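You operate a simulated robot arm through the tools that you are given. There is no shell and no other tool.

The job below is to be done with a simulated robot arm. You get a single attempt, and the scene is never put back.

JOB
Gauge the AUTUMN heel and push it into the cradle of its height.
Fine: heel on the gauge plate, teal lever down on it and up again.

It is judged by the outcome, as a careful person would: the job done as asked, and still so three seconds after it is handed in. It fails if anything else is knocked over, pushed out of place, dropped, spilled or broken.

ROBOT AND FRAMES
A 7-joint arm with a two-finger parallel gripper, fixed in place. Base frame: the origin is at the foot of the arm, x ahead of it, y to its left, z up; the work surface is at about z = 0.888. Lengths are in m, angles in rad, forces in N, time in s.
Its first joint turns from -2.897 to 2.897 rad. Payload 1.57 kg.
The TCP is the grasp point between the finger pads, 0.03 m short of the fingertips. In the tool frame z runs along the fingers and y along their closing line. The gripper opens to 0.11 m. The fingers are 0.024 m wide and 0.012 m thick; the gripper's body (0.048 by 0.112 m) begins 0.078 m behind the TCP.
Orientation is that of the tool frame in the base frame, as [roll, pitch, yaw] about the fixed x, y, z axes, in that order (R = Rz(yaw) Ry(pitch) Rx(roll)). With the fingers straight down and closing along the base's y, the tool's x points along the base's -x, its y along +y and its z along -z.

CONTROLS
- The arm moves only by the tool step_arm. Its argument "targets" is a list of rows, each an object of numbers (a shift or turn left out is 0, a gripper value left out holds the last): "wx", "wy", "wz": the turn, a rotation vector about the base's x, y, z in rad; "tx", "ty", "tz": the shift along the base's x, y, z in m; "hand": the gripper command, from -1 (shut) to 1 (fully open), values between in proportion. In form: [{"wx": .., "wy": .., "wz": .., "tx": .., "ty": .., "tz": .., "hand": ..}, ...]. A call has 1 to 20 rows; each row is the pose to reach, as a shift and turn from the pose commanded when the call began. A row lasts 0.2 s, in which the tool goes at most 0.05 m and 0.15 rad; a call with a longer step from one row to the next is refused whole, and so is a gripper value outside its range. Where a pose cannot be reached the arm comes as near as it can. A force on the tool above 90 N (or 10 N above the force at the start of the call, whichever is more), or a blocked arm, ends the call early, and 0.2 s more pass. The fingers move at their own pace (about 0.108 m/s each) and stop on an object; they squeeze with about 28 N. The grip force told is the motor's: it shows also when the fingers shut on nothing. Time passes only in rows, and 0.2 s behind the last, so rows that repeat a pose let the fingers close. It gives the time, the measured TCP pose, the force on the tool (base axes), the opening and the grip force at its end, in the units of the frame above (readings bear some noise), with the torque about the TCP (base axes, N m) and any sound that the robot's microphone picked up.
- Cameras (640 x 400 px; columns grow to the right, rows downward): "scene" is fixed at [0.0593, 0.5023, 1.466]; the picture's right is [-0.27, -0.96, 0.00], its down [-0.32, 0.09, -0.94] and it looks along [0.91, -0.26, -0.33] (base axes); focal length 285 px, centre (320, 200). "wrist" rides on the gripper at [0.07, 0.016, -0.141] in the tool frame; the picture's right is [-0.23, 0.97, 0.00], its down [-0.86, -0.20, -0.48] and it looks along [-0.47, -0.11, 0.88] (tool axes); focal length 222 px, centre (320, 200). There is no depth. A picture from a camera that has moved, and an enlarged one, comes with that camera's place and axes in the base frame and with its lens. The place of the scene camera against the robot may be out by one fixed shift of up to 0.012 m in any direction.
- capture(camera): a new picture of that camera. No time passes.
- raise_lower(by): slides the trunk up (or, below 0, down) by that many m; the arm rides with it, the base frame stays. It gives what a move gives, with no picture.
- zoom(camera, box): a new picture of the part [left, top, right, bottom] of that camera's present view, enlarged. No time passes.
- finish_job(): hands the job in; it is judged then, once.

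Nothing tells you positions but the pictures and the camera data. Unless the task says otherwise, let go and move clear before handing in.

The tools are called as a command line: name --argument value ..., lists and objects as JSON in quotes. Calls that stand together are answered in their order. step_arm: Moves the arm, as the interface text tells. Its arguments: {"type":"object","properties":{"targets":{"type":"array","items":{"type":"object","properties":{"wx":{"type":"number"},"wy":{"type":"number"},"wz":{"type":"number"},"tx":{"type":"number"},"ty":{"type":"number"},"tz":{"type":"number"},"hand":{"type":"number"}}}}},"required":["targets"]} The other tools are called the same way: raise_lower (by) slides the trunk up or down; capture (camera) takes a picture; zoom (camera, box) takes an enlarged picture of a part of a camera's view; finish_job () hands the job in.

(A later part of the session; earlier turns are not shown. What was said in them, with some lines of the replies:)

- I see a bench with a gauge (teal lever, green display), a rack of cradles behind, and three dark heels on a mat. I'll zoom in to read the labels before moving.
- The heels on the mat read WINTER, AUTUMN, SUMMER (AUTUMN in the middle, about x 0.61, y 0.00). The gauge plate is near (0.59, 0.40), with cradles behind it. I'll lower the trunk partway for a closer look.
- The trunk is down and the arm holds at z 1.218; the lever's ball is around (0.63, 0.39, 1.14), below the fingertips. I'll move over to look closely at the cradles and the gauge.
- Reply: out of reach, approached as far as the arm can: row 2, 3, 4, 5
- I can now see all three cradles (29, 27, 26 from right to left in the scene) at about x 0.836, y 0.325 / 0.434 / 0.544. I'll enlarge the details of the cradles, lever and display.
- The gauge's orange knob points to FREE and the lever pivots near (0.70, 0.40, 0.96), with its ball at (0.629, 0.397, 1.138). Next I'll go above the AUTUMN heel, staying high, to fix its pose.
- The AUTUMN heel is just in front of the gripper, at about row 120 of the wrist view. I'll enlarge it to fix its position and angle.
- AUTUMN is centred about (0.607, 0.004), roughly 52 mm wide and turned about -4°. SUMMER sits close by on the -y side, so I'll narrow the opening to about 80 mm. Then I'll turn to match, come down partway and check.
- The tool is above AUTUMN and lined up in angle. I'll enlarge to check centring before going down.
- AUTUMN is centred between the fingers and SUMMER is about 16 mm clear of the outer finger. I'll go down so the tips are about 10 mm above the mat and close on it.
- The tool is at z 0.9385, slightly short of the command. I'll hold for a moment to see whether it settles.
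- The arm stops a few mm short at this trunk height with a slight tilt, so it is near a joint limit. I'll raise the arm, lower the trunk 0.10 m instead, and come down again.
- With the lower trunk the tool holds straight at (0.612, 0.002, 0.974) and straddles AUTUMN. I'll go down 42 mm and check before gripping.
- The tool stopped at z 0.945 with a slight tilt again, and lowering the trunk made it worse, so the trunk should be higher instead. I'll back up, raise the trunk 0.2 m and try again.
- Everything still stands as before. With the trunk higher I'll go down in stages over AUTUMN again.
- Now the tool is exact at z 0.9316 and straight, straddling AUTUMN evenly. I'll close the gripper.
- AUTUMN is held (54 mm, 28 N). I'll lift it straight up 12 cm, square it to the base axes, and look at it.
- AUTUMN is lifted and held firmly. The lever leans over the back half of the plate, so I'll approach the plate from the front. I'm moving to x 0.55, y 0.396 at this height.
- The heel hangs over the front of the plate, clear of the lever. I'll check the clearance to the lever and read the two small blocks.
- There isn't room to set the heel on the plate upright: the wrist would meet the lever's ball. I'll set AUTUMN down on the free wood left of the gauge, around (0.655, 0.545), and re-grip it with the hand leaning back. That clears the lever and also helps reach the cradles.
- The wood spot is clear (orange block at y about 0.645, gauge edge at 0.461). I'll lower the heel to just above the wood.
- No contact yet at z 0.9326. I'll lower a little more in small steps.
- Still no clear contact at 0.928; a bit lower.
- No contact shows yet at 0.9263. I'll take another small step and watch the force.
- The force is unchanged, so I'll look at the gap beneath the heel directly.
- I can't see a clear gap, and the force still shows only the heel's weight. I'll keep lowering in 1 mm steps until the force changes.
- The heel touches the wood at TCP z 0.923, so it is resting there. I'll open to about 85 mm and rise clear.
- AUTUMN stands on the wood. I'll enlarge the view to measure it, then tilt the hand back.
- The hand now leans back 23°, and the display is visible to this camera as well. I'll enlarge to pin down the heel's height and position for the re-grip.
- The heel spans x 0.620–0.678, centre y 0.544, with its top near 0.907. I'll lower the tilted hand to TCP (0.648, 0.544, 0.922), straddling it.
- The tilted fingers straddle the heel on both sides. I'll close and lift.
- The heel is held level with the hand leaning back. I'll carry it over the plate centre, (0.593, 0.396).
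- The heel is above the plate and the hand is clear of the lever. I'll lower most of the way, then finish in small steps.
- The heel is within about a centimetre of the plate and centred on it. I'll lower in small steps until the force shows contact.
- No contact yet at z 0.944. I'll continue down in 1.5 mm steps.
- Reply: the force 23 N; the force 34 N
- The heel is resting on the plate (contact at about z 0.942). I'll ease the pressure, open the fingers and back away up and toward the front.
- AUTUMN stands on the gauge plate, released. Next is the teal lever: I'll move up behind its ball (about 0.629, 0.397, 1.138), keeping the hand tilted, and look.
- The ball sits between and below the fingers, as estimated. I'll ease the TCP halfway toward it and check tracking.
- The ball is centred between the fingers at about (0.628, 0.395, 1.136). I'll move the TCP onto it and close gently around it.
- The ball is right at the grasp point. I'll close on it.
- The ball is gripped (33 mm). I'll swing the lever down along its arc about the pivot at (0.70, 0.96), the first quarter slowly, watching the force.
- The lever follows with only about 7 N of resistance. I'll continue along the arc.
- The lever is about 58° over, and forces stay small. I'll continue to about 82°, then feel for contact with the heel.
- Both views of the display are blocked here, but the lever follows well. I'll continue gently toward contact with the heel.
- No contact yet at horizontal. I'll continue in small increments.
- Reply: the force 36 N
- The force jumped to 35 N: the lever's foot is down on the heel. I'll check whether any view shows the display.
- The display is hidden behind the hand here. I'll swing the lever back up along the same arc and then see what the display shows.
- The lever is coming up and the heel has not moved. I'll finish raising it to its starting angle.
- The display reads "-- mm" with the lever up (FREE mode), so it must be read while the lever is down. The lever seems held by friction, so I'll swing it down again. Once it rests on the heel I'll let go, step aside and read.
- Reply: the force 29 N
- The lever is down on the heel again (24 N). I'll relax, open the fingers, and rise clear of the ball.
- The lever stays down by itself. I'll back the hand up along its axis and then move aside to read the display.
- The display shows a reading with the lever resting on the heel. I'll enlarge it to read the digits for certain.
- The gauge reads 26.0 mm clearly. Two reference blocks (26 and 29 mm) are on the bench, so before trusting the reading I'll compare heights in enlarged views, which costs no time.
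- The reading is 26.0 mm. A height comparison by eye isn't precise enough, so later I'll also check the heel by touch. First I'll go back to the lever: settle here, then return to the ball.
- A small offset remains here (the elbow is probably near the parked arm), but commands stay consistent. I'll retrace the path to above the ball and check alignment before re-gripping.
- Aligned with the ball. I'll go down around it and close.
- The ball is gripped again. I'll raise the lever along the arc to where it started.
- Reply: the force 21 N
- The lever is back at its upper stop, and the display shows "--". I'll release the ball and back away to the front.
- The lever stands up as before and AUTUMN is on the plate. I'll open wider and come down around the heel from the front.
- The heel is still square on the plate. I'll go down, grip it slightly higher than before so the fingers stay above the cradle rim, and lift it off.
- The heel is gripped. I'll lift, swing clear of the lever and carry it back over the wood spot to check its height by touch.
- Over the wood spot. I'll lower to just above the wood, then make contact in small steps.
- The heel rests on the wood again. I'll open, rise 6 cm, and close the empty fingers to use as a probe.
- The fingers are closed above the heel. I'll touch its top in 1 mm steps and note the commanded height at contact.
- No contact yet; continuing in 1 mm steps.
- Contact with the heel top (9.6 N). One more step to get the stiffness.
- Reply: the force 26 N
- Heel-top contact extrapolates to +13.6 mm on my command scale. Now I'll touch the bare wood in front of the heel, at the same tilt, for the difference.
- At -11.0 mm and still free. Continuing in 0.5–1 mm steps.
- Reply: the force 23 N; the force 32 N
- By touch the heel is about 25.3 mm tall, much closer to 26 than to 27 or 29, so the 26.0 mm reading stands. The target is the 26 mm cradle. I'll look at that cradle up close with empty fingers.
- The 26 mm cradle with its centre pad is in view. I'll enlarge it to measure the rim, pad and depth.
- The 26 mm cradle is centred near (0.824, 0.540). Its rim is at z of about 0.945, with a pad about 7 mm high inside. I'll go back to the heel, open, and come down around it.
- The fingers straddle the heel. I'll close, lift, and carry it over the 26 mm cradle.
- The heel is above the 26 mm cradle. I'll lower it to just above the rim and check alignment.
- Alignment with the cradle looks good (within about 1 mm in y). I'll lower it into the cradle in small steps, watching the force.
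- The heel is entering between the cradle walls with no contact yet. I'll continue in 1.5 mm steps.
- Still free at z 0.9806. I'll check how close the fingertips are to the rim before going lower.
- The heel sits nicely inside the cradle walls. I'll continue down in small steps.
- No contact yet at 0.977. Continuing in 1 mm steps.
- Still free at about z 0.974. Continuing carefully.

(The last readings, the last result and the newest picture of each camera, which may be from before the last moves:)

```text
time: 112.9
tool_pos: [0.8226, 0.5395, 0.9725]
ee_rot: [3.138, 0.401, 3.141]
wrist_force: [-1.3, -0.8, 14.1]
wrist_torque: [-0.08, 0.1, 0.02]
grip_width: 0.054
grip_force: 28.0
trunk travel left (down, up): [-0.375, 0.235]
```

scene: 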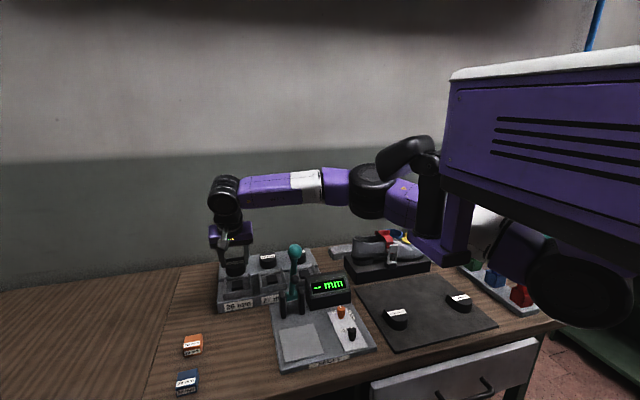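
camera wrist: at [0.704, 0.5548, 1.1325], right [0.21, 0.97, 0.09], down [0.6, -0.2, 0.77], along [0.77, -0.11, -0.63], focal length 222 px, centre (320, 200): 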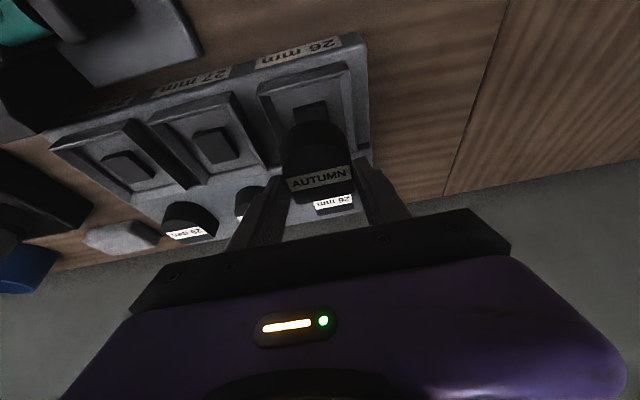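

Contact: force rises to 14 N. I need to know whether it's the heel on the pad or a fingertip on the rim, so I'll look closely.

zoom --camera "scene" --box '[222, 265, 266, 300]'

zoom --camera "wrist" --box '[240, 100, 400, 200]'

zoom --camera "wrist" --box '[330, 110, 410, 190]'

```text
11.43 times, centred on (244, 282) of scene
camera zoom: at [0.0593, 0.5023, 1.466], right [-0.27, -0.96, 0.0], down [-0.32, 0.09, -0.94], along [0.91, -0.26, -0.33], focal length 3262 px, centre (1189, -743)
```

zoom: 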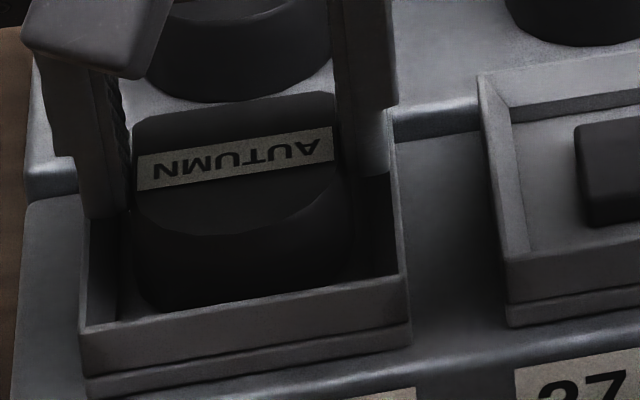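

```text
4.00 times, centred on (320, 150) of wrist
camera zoom: at [0.7043, 0.5558, 1.0758], right [0.21, 0.97, 0.09], down [0.6, -0.2, 0.77], along [0.77, -0.11, -0.63], focal length 888 px, centre (320, 400)
```

zoom: 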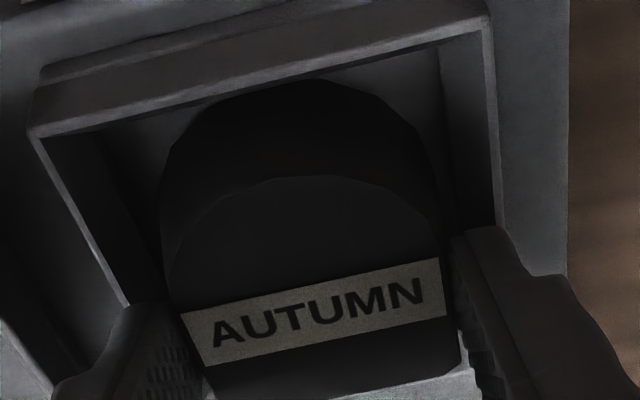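

```text
5.00 times, centred on (370, 150) of wrist
camera zoom: at [0.7043, 0.5558, 1.0758], right [0.21, 0.97, 0.09], down [0.6, -0.2, 0.77], along [0.77, -0.11, -0.63], focal length 1111 px, centre (70, 450)
```

zoom: 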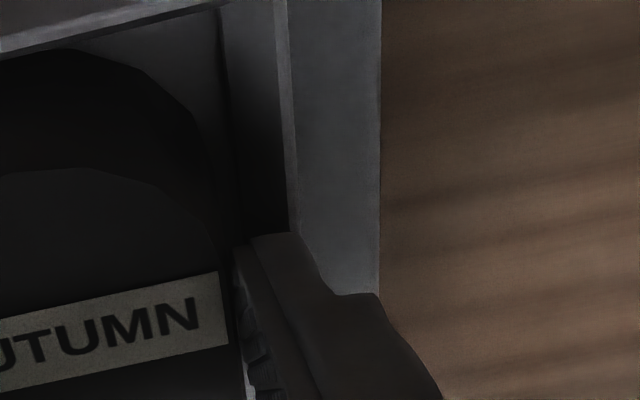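

I can't tell from the views whether the heel is on the pad or the tips are on the rim, but any remaining drop is only a few mm. I'll ease up 1.5 mm, release, and back away to look.

step_arm --targets '[{"tz": 0.0025}, {"tz": 0.0025, "hand": 0.05}, {"tz": 0.0025, "hand": 0.3}, {"tz": 0.0025, "hand": 0.3}, {"tz": 0.02, "tx": -0.005}, {"tz": 0.05, "tx": -0.02}, {"tz": 0.08, "tx": -0.04}, {"tz": 0.08, "tx": -0.04}]'

capture --camera "wrist"

zoom --camera "wrist" --box '[240, 70, 400, 170]'

zoom --camera "scene" --box '[218, 255, 274, 305]'

```text
time: 114.7
tool_pos: [0.783, 0.5391, 1.051]
ee_rot: [3.139, 0.397, 3.141]
wrist_force: [0.2, -0.3, -1.0]
wrist_torque: [-0.01, -0.05, 0.0]
grip_width: 0.0714
grip_force: 0.0
trunk travel left (down, up): [-0.375, 0.235]
```

```text
taken
camera wrist: at [0.6641, 0.5556, 1.1538], right [0.21, 0.97, 0.09], down [0.6, -0.2, 0.77], along [0.77, -0.11, -0.63], focal length 222 px, centre (320, 200)
```

wrist: 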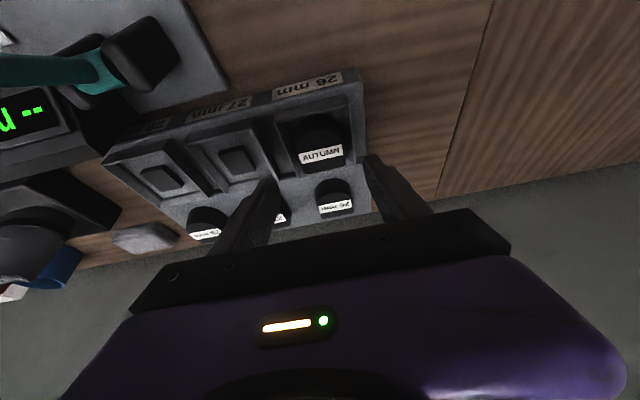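

```text
4.00 times, centred on (320, 120) of wrist
camera zoom: at [0.6641, 0.5556, 1.1538], right [0.21, 0.97, 0.09], down [0.6, -0.2, 0.77], along [0.77, -0.11, -0.63], focal length 888 px, centre (320, 520)
```

zoom: 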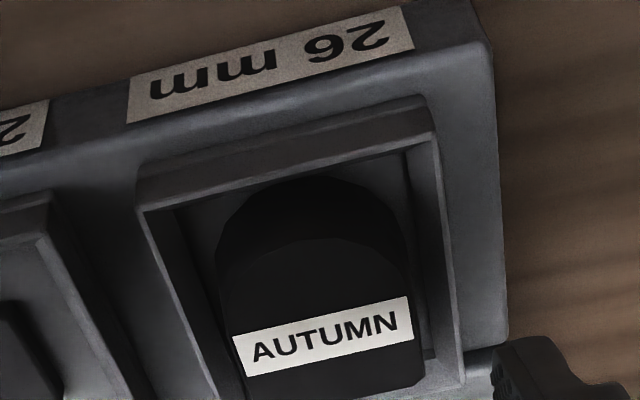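

```text
8.00 times, centred on (246, 280) of scene
camera zoom: at [0.0593, 0.5023, 1.466], right [-0.27, -0.96, 0.0], down [-0.32, 0.09, -0.94], along [0.91, -0.26, -0.33], focal length 2283 px, centre (912, -440)
```

zoom: 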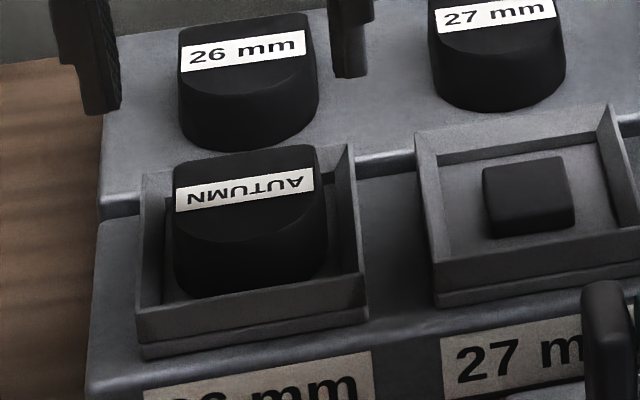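

AUTUMN is released and sits inside the 26 mm cradle. Now I'll close the fingers and press down on its centre to push it home.

step_arm --targets '[{"hand": -1}, {"hand": -1}, {"hand": -1}, {"tx": 0.02}, {"tx": 0.04}, {"tx": 0.04, "tz": -0.03}, {"tx": 0.04, "tz": -0.052}, {"tx": 0.04, "tz": -0.052}]'

step_arm --targets '[{"tz": -0.003}, {"tz": -0.005}, {"tz": -0.005}]'

step_arm --targets '[{"tz": -0.002}, {"tz": -0.002}]'

step_arm --targets '[{"tz": -0.002}, {"tz": -0.002}]'

```text
time: 116.5
tool_pos: [0.8238, 0.5394, 1.0004]
ee_rot: [3.139, 0.401, -3.141]
wrist_force: [-0.1, 0.5, -0.3]
wrist_torque: [0.01, 0.02, 0.0]
grip_width: 0.0
grip_force: 21.5
trunk travel left (down, up): [-0.375, 0.235]
```

```text
time: 117.3
tool_pos: [0.8233, 0.5396, 0.9938]
ee_rot: [3.139, 0.399, -3.141]
wrist_force: [0.1, -0.6, 0.0]
wrist_torque: [0.02, -0.01, 0.03]
grip_width: 0.0003
grip_force: 21.0
trunk travel left (down, up): [-0.375, 0.235]
```

```text
time: 117.9
tool_pos: [0.8233, 0.5402, 0.9912]
ee_rot: [3.138, 0.399, -3.14]
wrist_force: [-0.3, -0.7, 0.5]
wrist_torque: [-0.02, 0.05, 0.03]
grip_width: 0.0004
grip_force: 21.3
trunk travel left (down, up): [-0.375, 0.235]
```

```text
time: 118.5
tool_pos: [0.8243, 0.5401, 0.9905]
ee_rot: [3.139, 0.4, -3.141]
wrist_force: [-0.2, -0.2, 1.2]
wrist_torque: [0.01, 0.02, 0.04]
grip_width: 0.0
grip_force: 21.1
trunk travel left (down, up): [-0.375, 0.235]
```

Nearly touching. I'll continue in 1 mm steps until the fingers press on the heel.

step_arm --targets '[{"tz": -0.002}, {"tz": -0.002}]'

step_arm --targets '[{"tz": -0.001}, {"tz": -0.001}]'

step_arm --targets '[{"tz": -0.001}, {"tz": -0.001}]'

step_arm --targets '[{"tz": -0.001}, {"tz": -0.001}]'

```text
time: 119.1
tool_pos: [0.8236, 0.538, 0.9887]
ee_rot: [3.14, 0.401, 3.142]
wrist_force: [-0.4, 0.0, -0.8]
wrist_torque: [0.01, 0.03, -0.03]
grip_width: 0.0001
grip_force: 21.1
trunk travel left (down, up): [-0.375, 0.235]
```

```text
time: 119.7
tool_pos: [0.8237, 0.5389, 0.9862]
ee_rot: [3.139, 0.4, 3.141]
wrist_force: [0.5, 0.1, 0.3]
wrist_torque: [0.0, 0.0, 0.01]
grip_width: 0.0
grip_force: 21.2
trunk travel left (down, up): [-0.375, 0.235]
```

```text
time: 120.3
tool_pos: [0.823, 0.5395, 0.9852]
ee_rot: [3.139, 0.4, 3.141]
wrist_force: [1.1, -0.1, 2.5]
wrist_torque: [0.01, 0.03, 0.01]
grip_width: 0.0002
grip_force: 21.3
trunk travel left (down, up): [-0.375, 0.235]
```

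```text
time: 120.9
tool_pos: [0.8237, 0.5389, 0.9872]
ee_rot: [3.138, 0.399, 3.142]
wrist_force: [0.5, -0.1, 8.8]
wrist_torque: [0.0, -0.03, -0.01]
grip_width: 0.0001
grip_force: 21.3
trunk travel left (down, up): [-0.375, 0.235]
```

The fingers are on the heel, which is resting on the pad. I'll push progressively and watch for it to seat.

step_arm --targets '[{"tz": -0.001}, {"tz": -0.001}]'

step_arm --targets '[{"tz": -0.001}, {"tz": -0.001}]'

step_arm --targets '[{"tz": -0.001}, {"tz": -0.001}]'

```text
time: 121.5
tool_pos: [0.8229, 0.5398, 0.986]
ee_rot: [3.138, 0.401, 3.138]
wrist_force: [-0.4, -0.8, 19.1]
wrist_torque: [0.0, -0.03, -0.03]
grip_width: 0.0
grip_force: 21.2
trunk travel left (down, up): [-0.375, 0.235]
```

```text
time: 122.1
tool_pos: [0.822, 0.5393, 0.9855]
ee_rot: [3.136, 0.403, 3.141]
wrist_force: [-0.6, -1.3, 31.1]
wrist_torque: [-0.06, 0.01, -0.02]
grip_width: 0.0004
grip_force: 20.7
trunk travel left (down, up): [-0.375, 0.235]
```

```text
time: 122.7
tool_pos: [0.8246, 0.5406, 0.9855]
ee_rot: [3.136, 0.404, -3.142]
wrist_force: [0.6, -0.9, 36.5]
wrist_torque: [-0.04, -0.04, 0.03]
grip_width: 0.0
grip_force: 21.7
trunk travel left (down, up): [-0.375, 0.235]
```

At 36 N the rise is flattening, so the heel may be starting to slide in. I'll push further.

step_arm --targets '[{"tz": -0.001}, {"tz": -0.001}]'

step_arm --targets '[{"tz": -0.001}, {"tz": -0.001}]'

step_arm --targets '[{"tz": -0.001}, {"tz": -0.001}]'

zoom --camera "scene" --box '[218, 255, 274, 305]'

```text
time: 123.3
tool_pos: [0.8235, 0.5397, 0.9856]
ee_rot: [3.135, 0.405, -3.141]
wrist_force: [-0.2, -0.5, 41.5]
wrist_torque: [-0.06, -0.04, 0.0]
grip_width: 0.0002
grip_force: 21.2
trunk travel left (down, up): [-0.375, 0.235]
```

```text
time: 123.9
tool_pos: [0.8231, 0.5394, 0.986]
ee_rot: [3.135, 0.405, 3.14]
wrist_force: [-0.5, -1.8, 47.1]
wrist_torque: [-0.09, -0.03, -0.02]
grip_width: 0.0
grip_force: 21.3
trunk travel left (down, up): [-0.375, 0.235]
```

```text
time: 124.5
tool_pos: [0.8239, 0.5396, 0.9857]
ee_rot: [3.134, 0.408, 3.138]
wrist_force: [-3.5, -4.3, 50.5]
wrist_torque: [-0.17, 0.05, -0.02]
grip_width: 0.0001
grip_force: 20.6
trunk travel left (down, up): [-0.375, 0.235]
```

```text
8.00 times, centred on (246, 280) of scene
camera zoom: at [0.0593, 0.5023, 1.466], right [-0.27, -0.96, 0.0], down [-0.32, 0.09, -0.94], along [0.91, -0.26, -0.33], focal length 2283 px, centre (912, -440)
```

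zoom: 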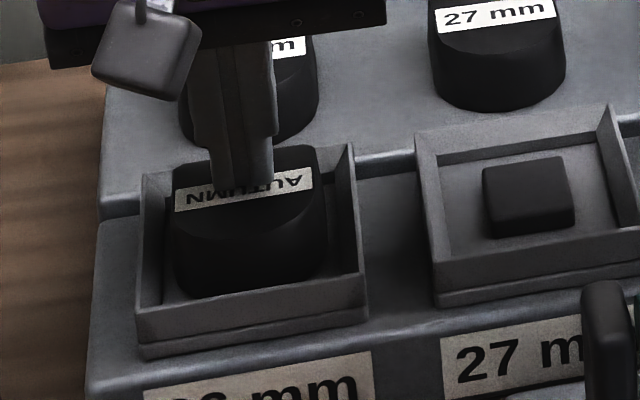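

The heel takes 50 N without moving any further, so it is against something solid. I'll look closely to see whether it's seated on the cradle floor or perched on the pad.

zoom --camera "scene" --box '[228, 268, 260, 298]'

zoom --camera "scene" --box '[264, 262, 304, 298]'

zoom --camera "wrist" --box '[240, 70, 400, 170]'

```text
13.33 times, centred on (244, 283) of scene
camera zoom: at [0.0593, 0.5023, 1.466], right [-0.27, -0.96, 0.0], down [-0.32, 0.09, -0.94], along [0.91, -0.26, -0.33], focal length 3806 px, centre (1333, -907)
```

zoom: 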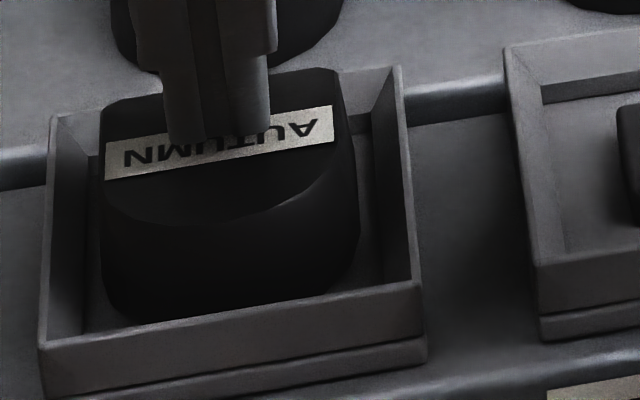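

```text
11.11 times, centred on (284, 280) of scene
camera zoom: at [0.0593, 0.5023, 1.466], right [-0.27, -0.96, 0.0], down [-0.32, 0.09, -0.94], along [0.91, -0.26, -0.33], focal length 3171 px, centre (720, -689)
```

zoom: 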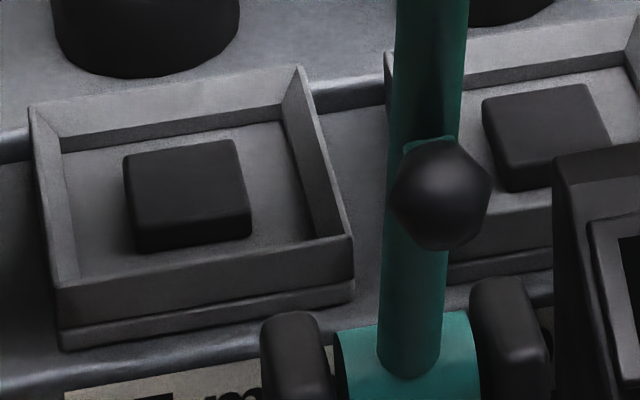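

```text
4.00 times, centred on (320, 120) of wrist
camera zoom: at [0.7041, 0.5554, 1.0881], right [0.21, 0.97, 0.1], down [0.6, -0.2, 0.78], along [0.78, -0.1, -0.62], focal length 888 px, centre (320, 520)
```

zoom: 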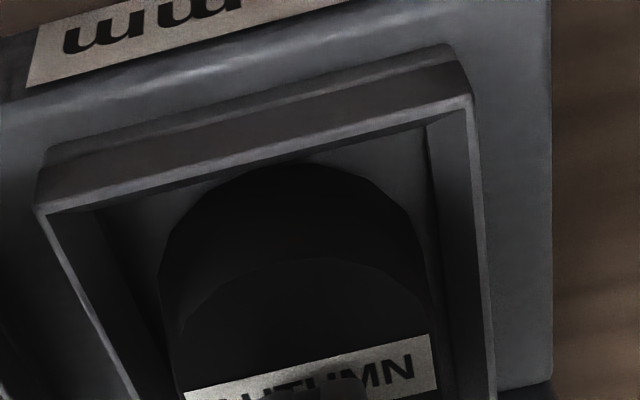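

The view suggests the heel is deep in the tray, but I want to be sure. I'll touch the cradle's left wall top with the closed fingers to get the rim height for comparison.

step_arm --targets '[{"tz": 0.015}, {"tz": 0.03}, {"tz": 0.03, "ty": 0.025}, {"tz": 0.03, "ty": 0.046}, {"tz": 0.012, "ty": 0.046}, {"tz": 0.004, "ty": 0.046}, {"tz": 0.004, "ty": 0.046}]'

zoom --camera "wrist" --box '[220, 70, 420, 195]'

zoom --camera "scene" --box '[210, 250, 274, 305]'

```text
time: 126.3
tool_pos: [0.8899, 0.5197, 0.9829]
ee_rot: [3.141, 0.399, 3.02]
wrist_force: [-0.2, 0.4, 1.2]
wrist_torque: [0.01, 0.01, 0.0]
grip_width: 0.0
grip_force: 21.2
trunk travel left (down, up): [-0.375, 0.235]
stopped in row 7: the arm was blocked; the commanded pose is now the measured one
```

```text
3.20 times, centred on (320, 132) of wrist
camera zoom: at [0.7745, 0.5493, 1.085], right [0.33, 0.94, 0.09], down [0.57, -0.27, 0.77], along [0.75, -0.2, -0.63], focal length 711 px, centre (320, 416)
```

zoom: 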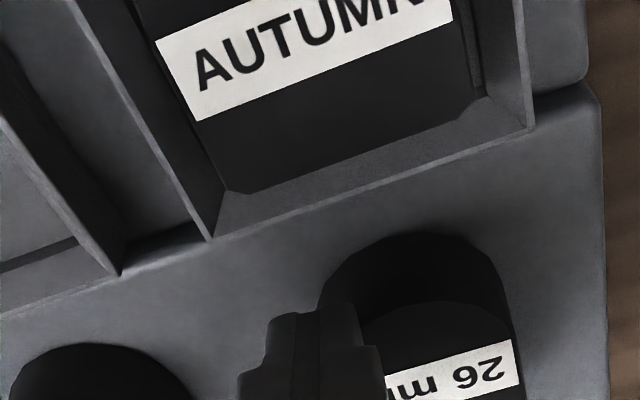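

```text
7.27 times, centred on (242, 278) of scene
camera zoom: at [0.0593, 0.5023, 1.466], right [-0.27, -0.96, 0.0], down [-0.32, 0.09, -0.94], along [0.91, -0.26, -0.33], focal length 2076 px, centre (887, -364)
```

zoom: 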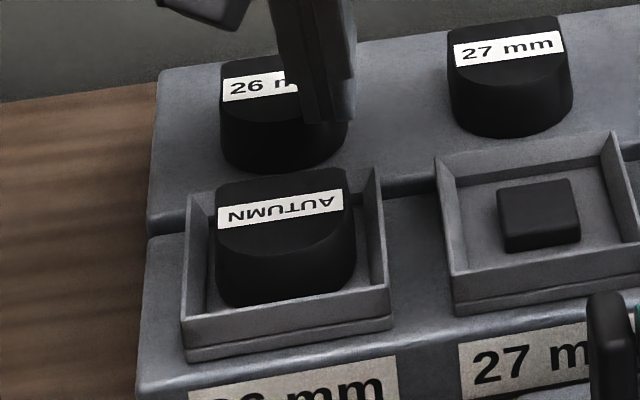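

That move was blocked: the arm ended at (0.89, 0.52), turned slightly, with the fingertip beside the 26 mm sample. AUTUMN is still in its cradle. I'll lift straight up slowly to get clear and then check everything.

step_arm --targets '[{"tz": 0.01}, {"tz": 0.025}, {"tz": 0.045}, {"tz": 0.06}, {"tz": 0.06}]'

capture --camera "scene"

zoom --camera "scene" --box '[205, 240, 325, 315]'

capture --camera "wrist"

```text
time: 127.7
tool_pos: [0.9109, 0.4871, 1.0275]
ee_rot: [-3.123, 0.387, 2.978]
wrist_force: [0.5, 0.0, -0.5]
wrist_torque: [0.02, 0.0, 0.01]
grip_width: 0.0001
grip_force: 21.4
trunk travel left (down, up): [-0.375, 0.235]
stopped in row 5: the arm was blocked; the commanded pose is now the measured one
```

```text
taken
```

scene: 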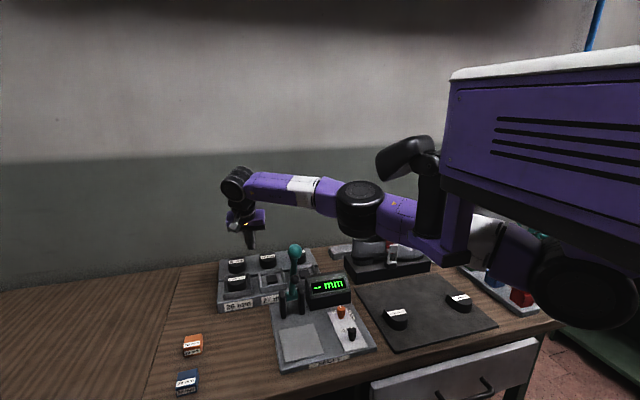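

```text
5.33 times, centred on (265, 278) of scene
camera zoom: at [0.0593, 0.5023, 1.466], right [-0.27, -0.96, 0.0], down [-0.32, 0.09, -0.94], along [0.91, -0.26, -0.33], focal length 1522 px, centre (613, -213)
```

zoom: 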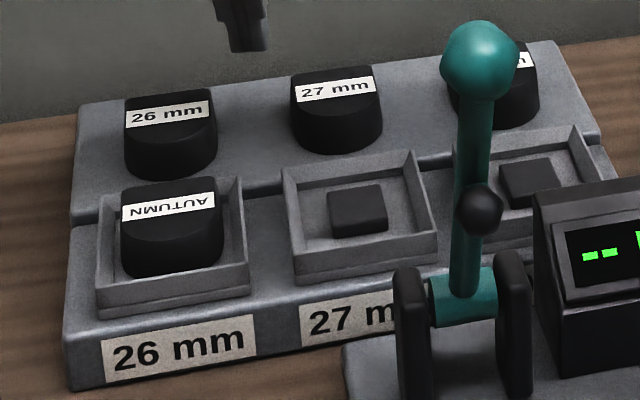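

```text
taken
camera wrist: at [0.7991, 0.5253, 1.1318], right [0.37, 0.93, 0.07], down [0.57, -0.29, 0.77], along [0.73, -0.25, -0.63], focal length 222 px, centre (320, 200)
```

wrist: 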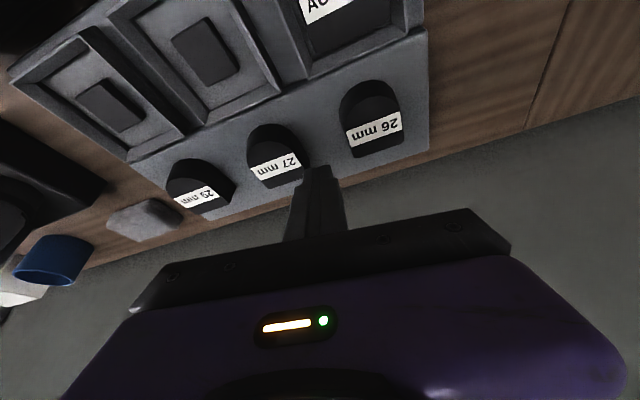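

The objects are all where they were: AUTUMN is in the 26 mm cradle, the samples and lever are unmoved. The arm seems to be pressing against the robot's own parked arm. Raising the trunk lifts the whole arm straight up safely, so I'll do that first.

raise_lower --by 0.1

capture --camera "scene"

```text
time: 129.0
tool_pos: [0.9124, 0.4883, 1.1278]
ee_rot: [-3.125, 0.389, 2.98]
wrist_force: [-0.3, -0.9, -0.9]
wrist_torque: [0.0, 0.01, 0.0]
grip_width: 0.0
grip_force: 21.2
trunk travel left (down, up): [-0.475, 0.135]
```

```text
taken
```

scene: 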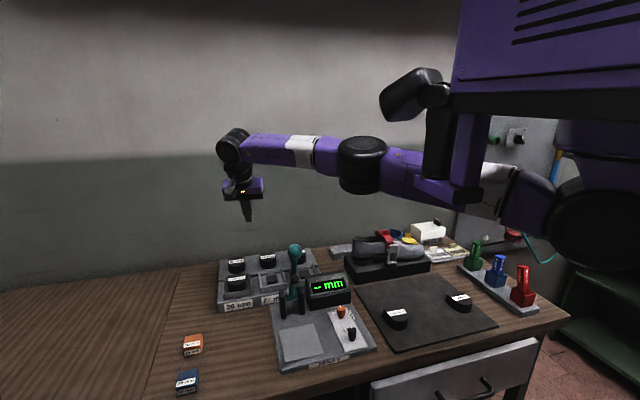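

Now it's clear: the upper arm link had come up against the parked pillar. I'll retract the hand back toward the base at this safe height.

step_arm --targets '[{"tx": -0.03, "ty": -0.01, "tz": 0.01}, {"tx": -0.07, "ty": -0.02, "tz": 0.02}, {"tx": -0.11, "ty": -0.03, "tz": 0.03}, {"tx": -0.11, "ty": -0.03, "tz": 0.03}]'

capture --camera "scene"

```text
time: 130.0
tool_pos: [0.7997, 0.4595, 1.1574]
ee_rot: [-3.124, 0.389, 2.981]
wrist_force: [-1.1, 0.3, -0.3]
wrist_torque: [0.0, 0.04, -0.01]
grip_width: 0.0001
grip_force: 20.9
trunk travel left (down, up): [-0.475, 0.135]
```

```text
taken
```

scene: 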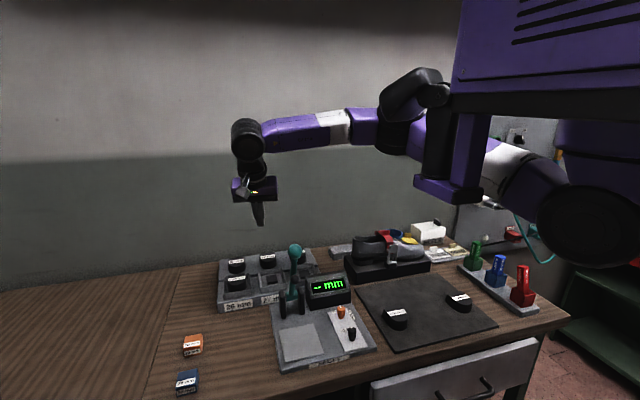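

The arm is free again and tracking exactly. I'll straighten the yaw and take views of the rack to check how deep the heel sits.

step_arm --targets '[{"wz": 0.08, "tx": -0.02}, {"wz": 0.16, "tx": -0.04, "ty": 0.02}, {"wz": 0.16, "tx": -0.04, "ty": 0.02}]'

capture --camera "wrist"

zoom --camera "wrist" --box '[160, 60, 400, 210]'

```text
time: 130.8
tool_pos: [0.7589, 0.4796, 1.1582]
ee_rot: [-3.123, 0.391, -3.139]
wrist_force: [0.0, -0.5, 0.4]
wrist_torque: [0.0, 0.03, 0.0]
grip_width: 0.0001
grip_force: 21.3
trunk travel left (down, up): [-0.475, 0.135]
```

```text
taken
camera wrist: at [0.6427, 0.4978, 1.2622], right [0.22, 0.97, 0.07], down [0.61, -0.19, 0.77], along [0.76, -0.12, -0.63], focal length 222 px, centre (320, 200)
```

wrist: 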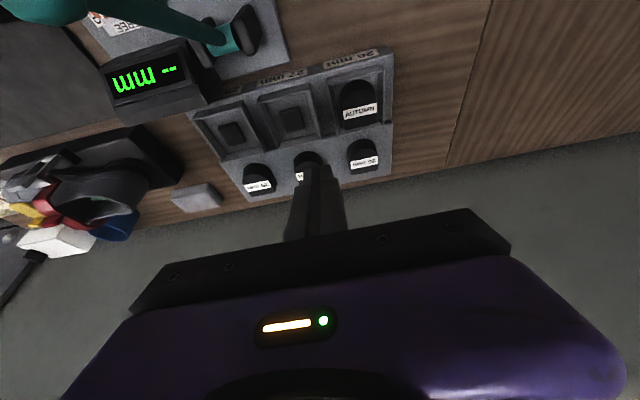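

```text
2.67 times, centred on (280, 135) of wrist
camera zoom: at [0.6427, 0.4978, 1.2622], right [0.22, 0.97, 0.07], down [0.61, -0.19, 0.77], along [0.76, -0.12, -0.63], focal length 592 px, centre (427, 373)
```

zoom: 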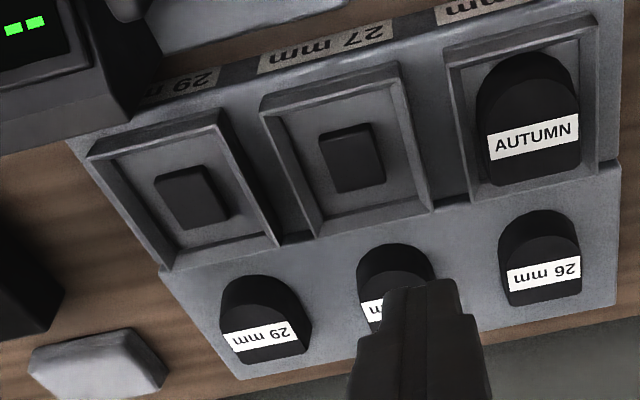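

I have a steep view down into the cradle. I'll enlarge AUTUMN in its cradle and the empty 27 mm cradle side by side.

zoom --camera "wrist" --box '[325, 65, 397, 140]'

zoom --camera "wrist" --box '[250, 80, 330, 150]'

```text
5.33 times, centred on (361, 102) of wrist
camera zoom: at [0.6427, 0.4978, 1.2622], right [0.22, 0.97, 0.07], down [0.61, -0.19, 0.77], along [0.76, -0.12, -0.63], focal length 1185 px, centre (101, 720)
```

zoom: 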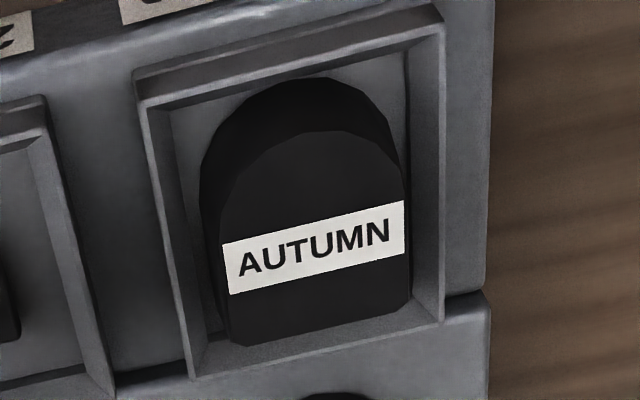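

```text
5.71 times, centred on (290, 115) of wrist
camera zoom: at [0.6427, 0.4978, 1.2622], right [0.22, 0.97, 0.07], down [0.61, -0.19, 0.77], along [0.76, -0.12, -0.63], focal length 1269 px, centre (491, 686)
```

zoom: 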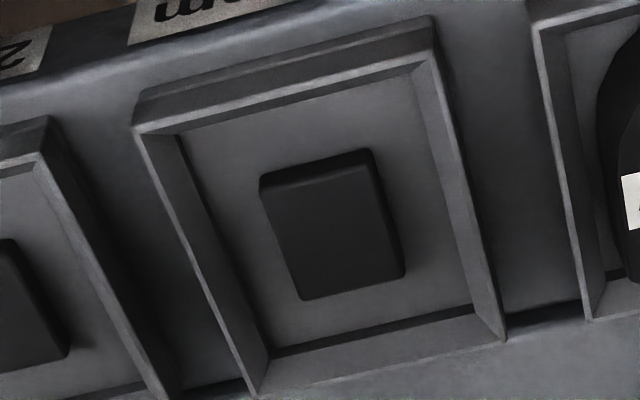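

The arm is clear. To judge the seating depth properly I'll enlarge the empty 27 mm cradle and AUTUMN's cradle from both cameras and compare heights.

zoom --camera "scene" --box '[266, 264, 298, 294]'

zoom --camera "wrist" --box '[262, 85, 318, 135]'

zoom --camera "scene" --box '[226, 268, 258, 298]'

zoom --camera "wrist" --box '[335, 65, 391, 115]'

```text
13.33 times, centred on (282, 279) of scene
camera zoom: at [0.0593, 0.5023, 1.466], right [-0.27, -0.96, 0.0], down [-0.32, 0.09, -0.94], along [0.91, -0.26, -0.33], focal length 3806 px, centre (827, -853)
```

zoom: 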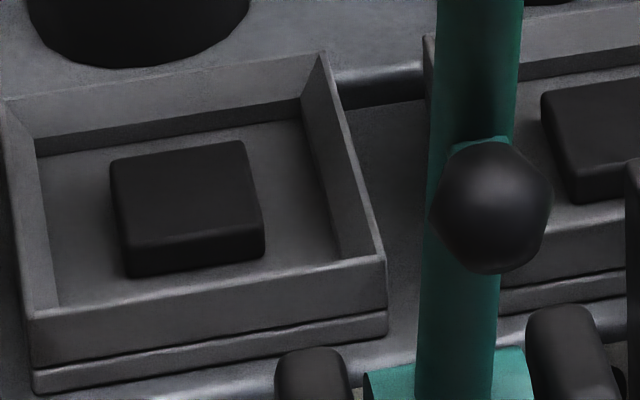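

```text
8.00 times, centred on (290, 110) of wrist
camera zoom: at [0.6427, 0.4978, 1.2622], right [0.22, 0.97, 0.07], down [0.61, -0.19, 0.77], along [0.76, -0.12, -0.63], focal length 1777 px, centre (560, 920)
```

zoom: 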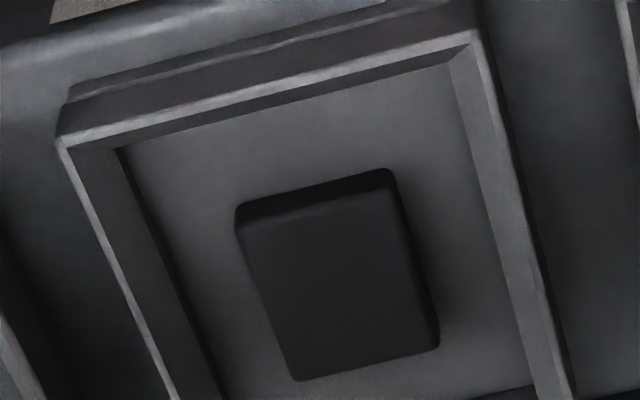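

```text
13.33 times, centred on (242, 283) of scene
camera zoom: at [0.0593, 0.5023, 1.466], right [-0.27, -0.96, 0.0], down [-0.32, 0.09, -0.94], along [0.91, -0.26, -0.33], focal length 3806 px, centre (1360, -907)
```

zoom: 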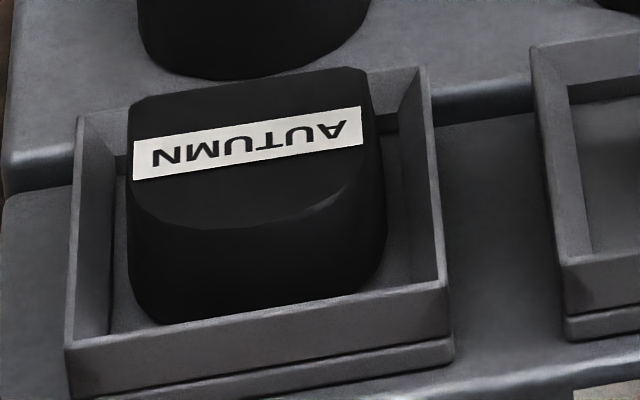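

```text
8.00 times, centred on (363, 90) of wrist
camera zoom: at [0.6427, 0.4978, 1.2622], right [0.22, 0.97, 0.07], down [0.61, -0.19, 0.77], along [0.76, -0.12, -0.63], focal length 1777 px, centre (-24, 1080)
```

zoom: 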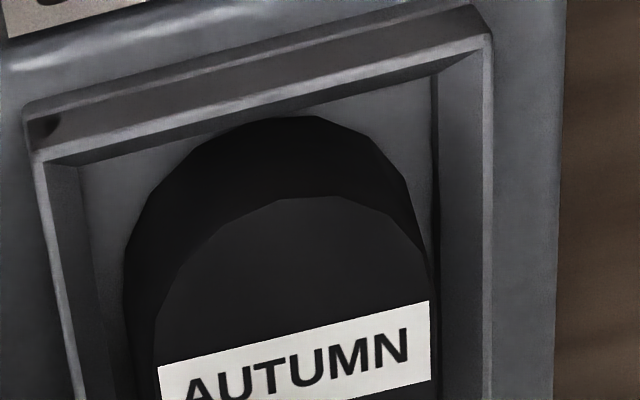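

Both views agree that AUTUMN is level in the 26 mm cradle and down on its floor around the pad: its lower edge sits where the floor is, and the front wall hides its bottom. I'll raise the trunk to move well clear and make a last check of the whole bench.

raise_lower --by 0.1

capture --camera "scene"

zoom --camera "scene" --box '[205, 240, 365, 375]'

zoom --camera "scene" --box '[330, 210, 560, 360]'

zoom --camera "scene" --box '[160, 320, 230, 400]'

```text
time: 132.1
tool_pos: [0.7598, 0.4787, 1.2577]
ee_rot: [-3.125, 0.386, 3.141]
wrist_force: [1.1, -0.5, -0.7]
wrist_torque: [0.01, 0.02, 0.0]
grip_width: 0.0
grip_force: 21.1
trunk travel left (down, up): [-0.575, 0.035]
```

```text
taken
```

scene: 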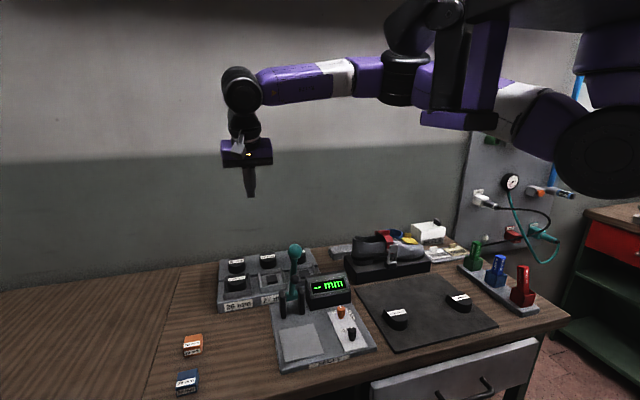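

```text
2.96 times, centred on (285, 308) of scene
camera zoom: at [0.0593, 0.5023, 1.466], right [-0.27, -0.96, 0.0], down [-0.32, 0.09, -0.94], along [0.91, -0.26, -0.33], focal length 846 px, centre (424, -118)
```

zoom: 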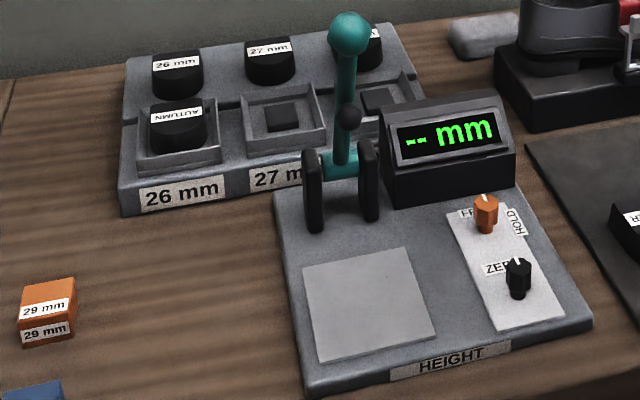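

```text
2.67 times, centred on (445, 285) of scene
camera zoom: at [0.0593, 0.5023, 1.466], right [-0.27, -0.96, 0.0], down [-0.32, 0.09, -0.94], along [0.91, -0.26, -0.33], focal length 761 px, centre (-13, -27)
```

zoom: 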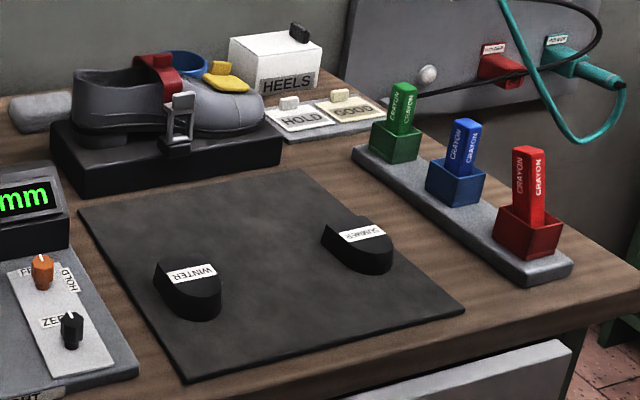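

```text
5.00 times, centred on (195, 360) of scene
camera zoom: at [0.0593, 0.5023, 1.466], right [-0.27, -0.96, 0.0], down [-0.32, 0.09, -0.94], along [0.91, -0.26, -0.33], focal length 1427 px, centre (945, -600)
```

zoom: 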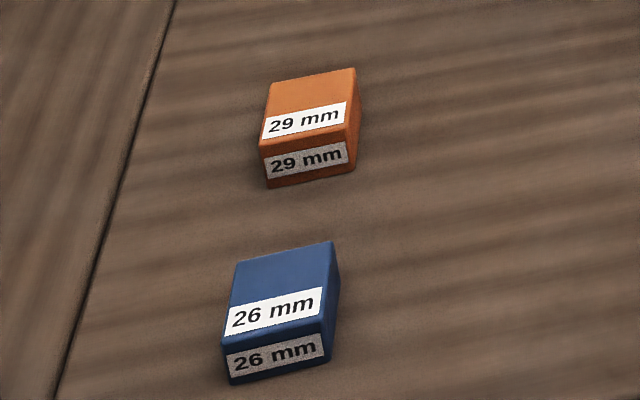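

AUTUMN gauged at 26.0 mm. It sits level in the 26 mm cradle, the lever is back up, and the hand is empty and clear. WINTER, SUMMER, the blocks, crayons, knobs and shoe are all where they started, so I'm handing the job in.

finish_job

```text
The job is handed in.
```

AUTUMN gauged at 26.0 mm and is now in the 26 mm cradle. The job has been handed in, but I haven't seen the judging result.

- **Gauging:** I put the heel on the plate and brought the teal lever down on it and up again, twice. The display only shows a value while the lever is down, and my view was blocked the first time. The lever is back at its upper stop.
- **Cross-check:** Touching the heel's top and the wood beside it gave about 25.3 mm. That is closer to 26 than to 27 or 29, so I trusted the gauge.
- **Seating:** I pressed the heel down with about 50 N and it did not move further. From the camera views it looks level and down on the cradle floor around the centre pad. I judged that by eye, because my attempt to touch the cradle rim for comparison was blocked.
- **One slip:** During that attempt the arm jammed, probably against the robot's own parked arm. The fingertips ended up beside the 26 mm sample heel. I lifted clear, and the sample had not moved.

In the final views, WINTER, SUMMER, the two reference blocks, the crayons, the knobs and the shoe are where they started.
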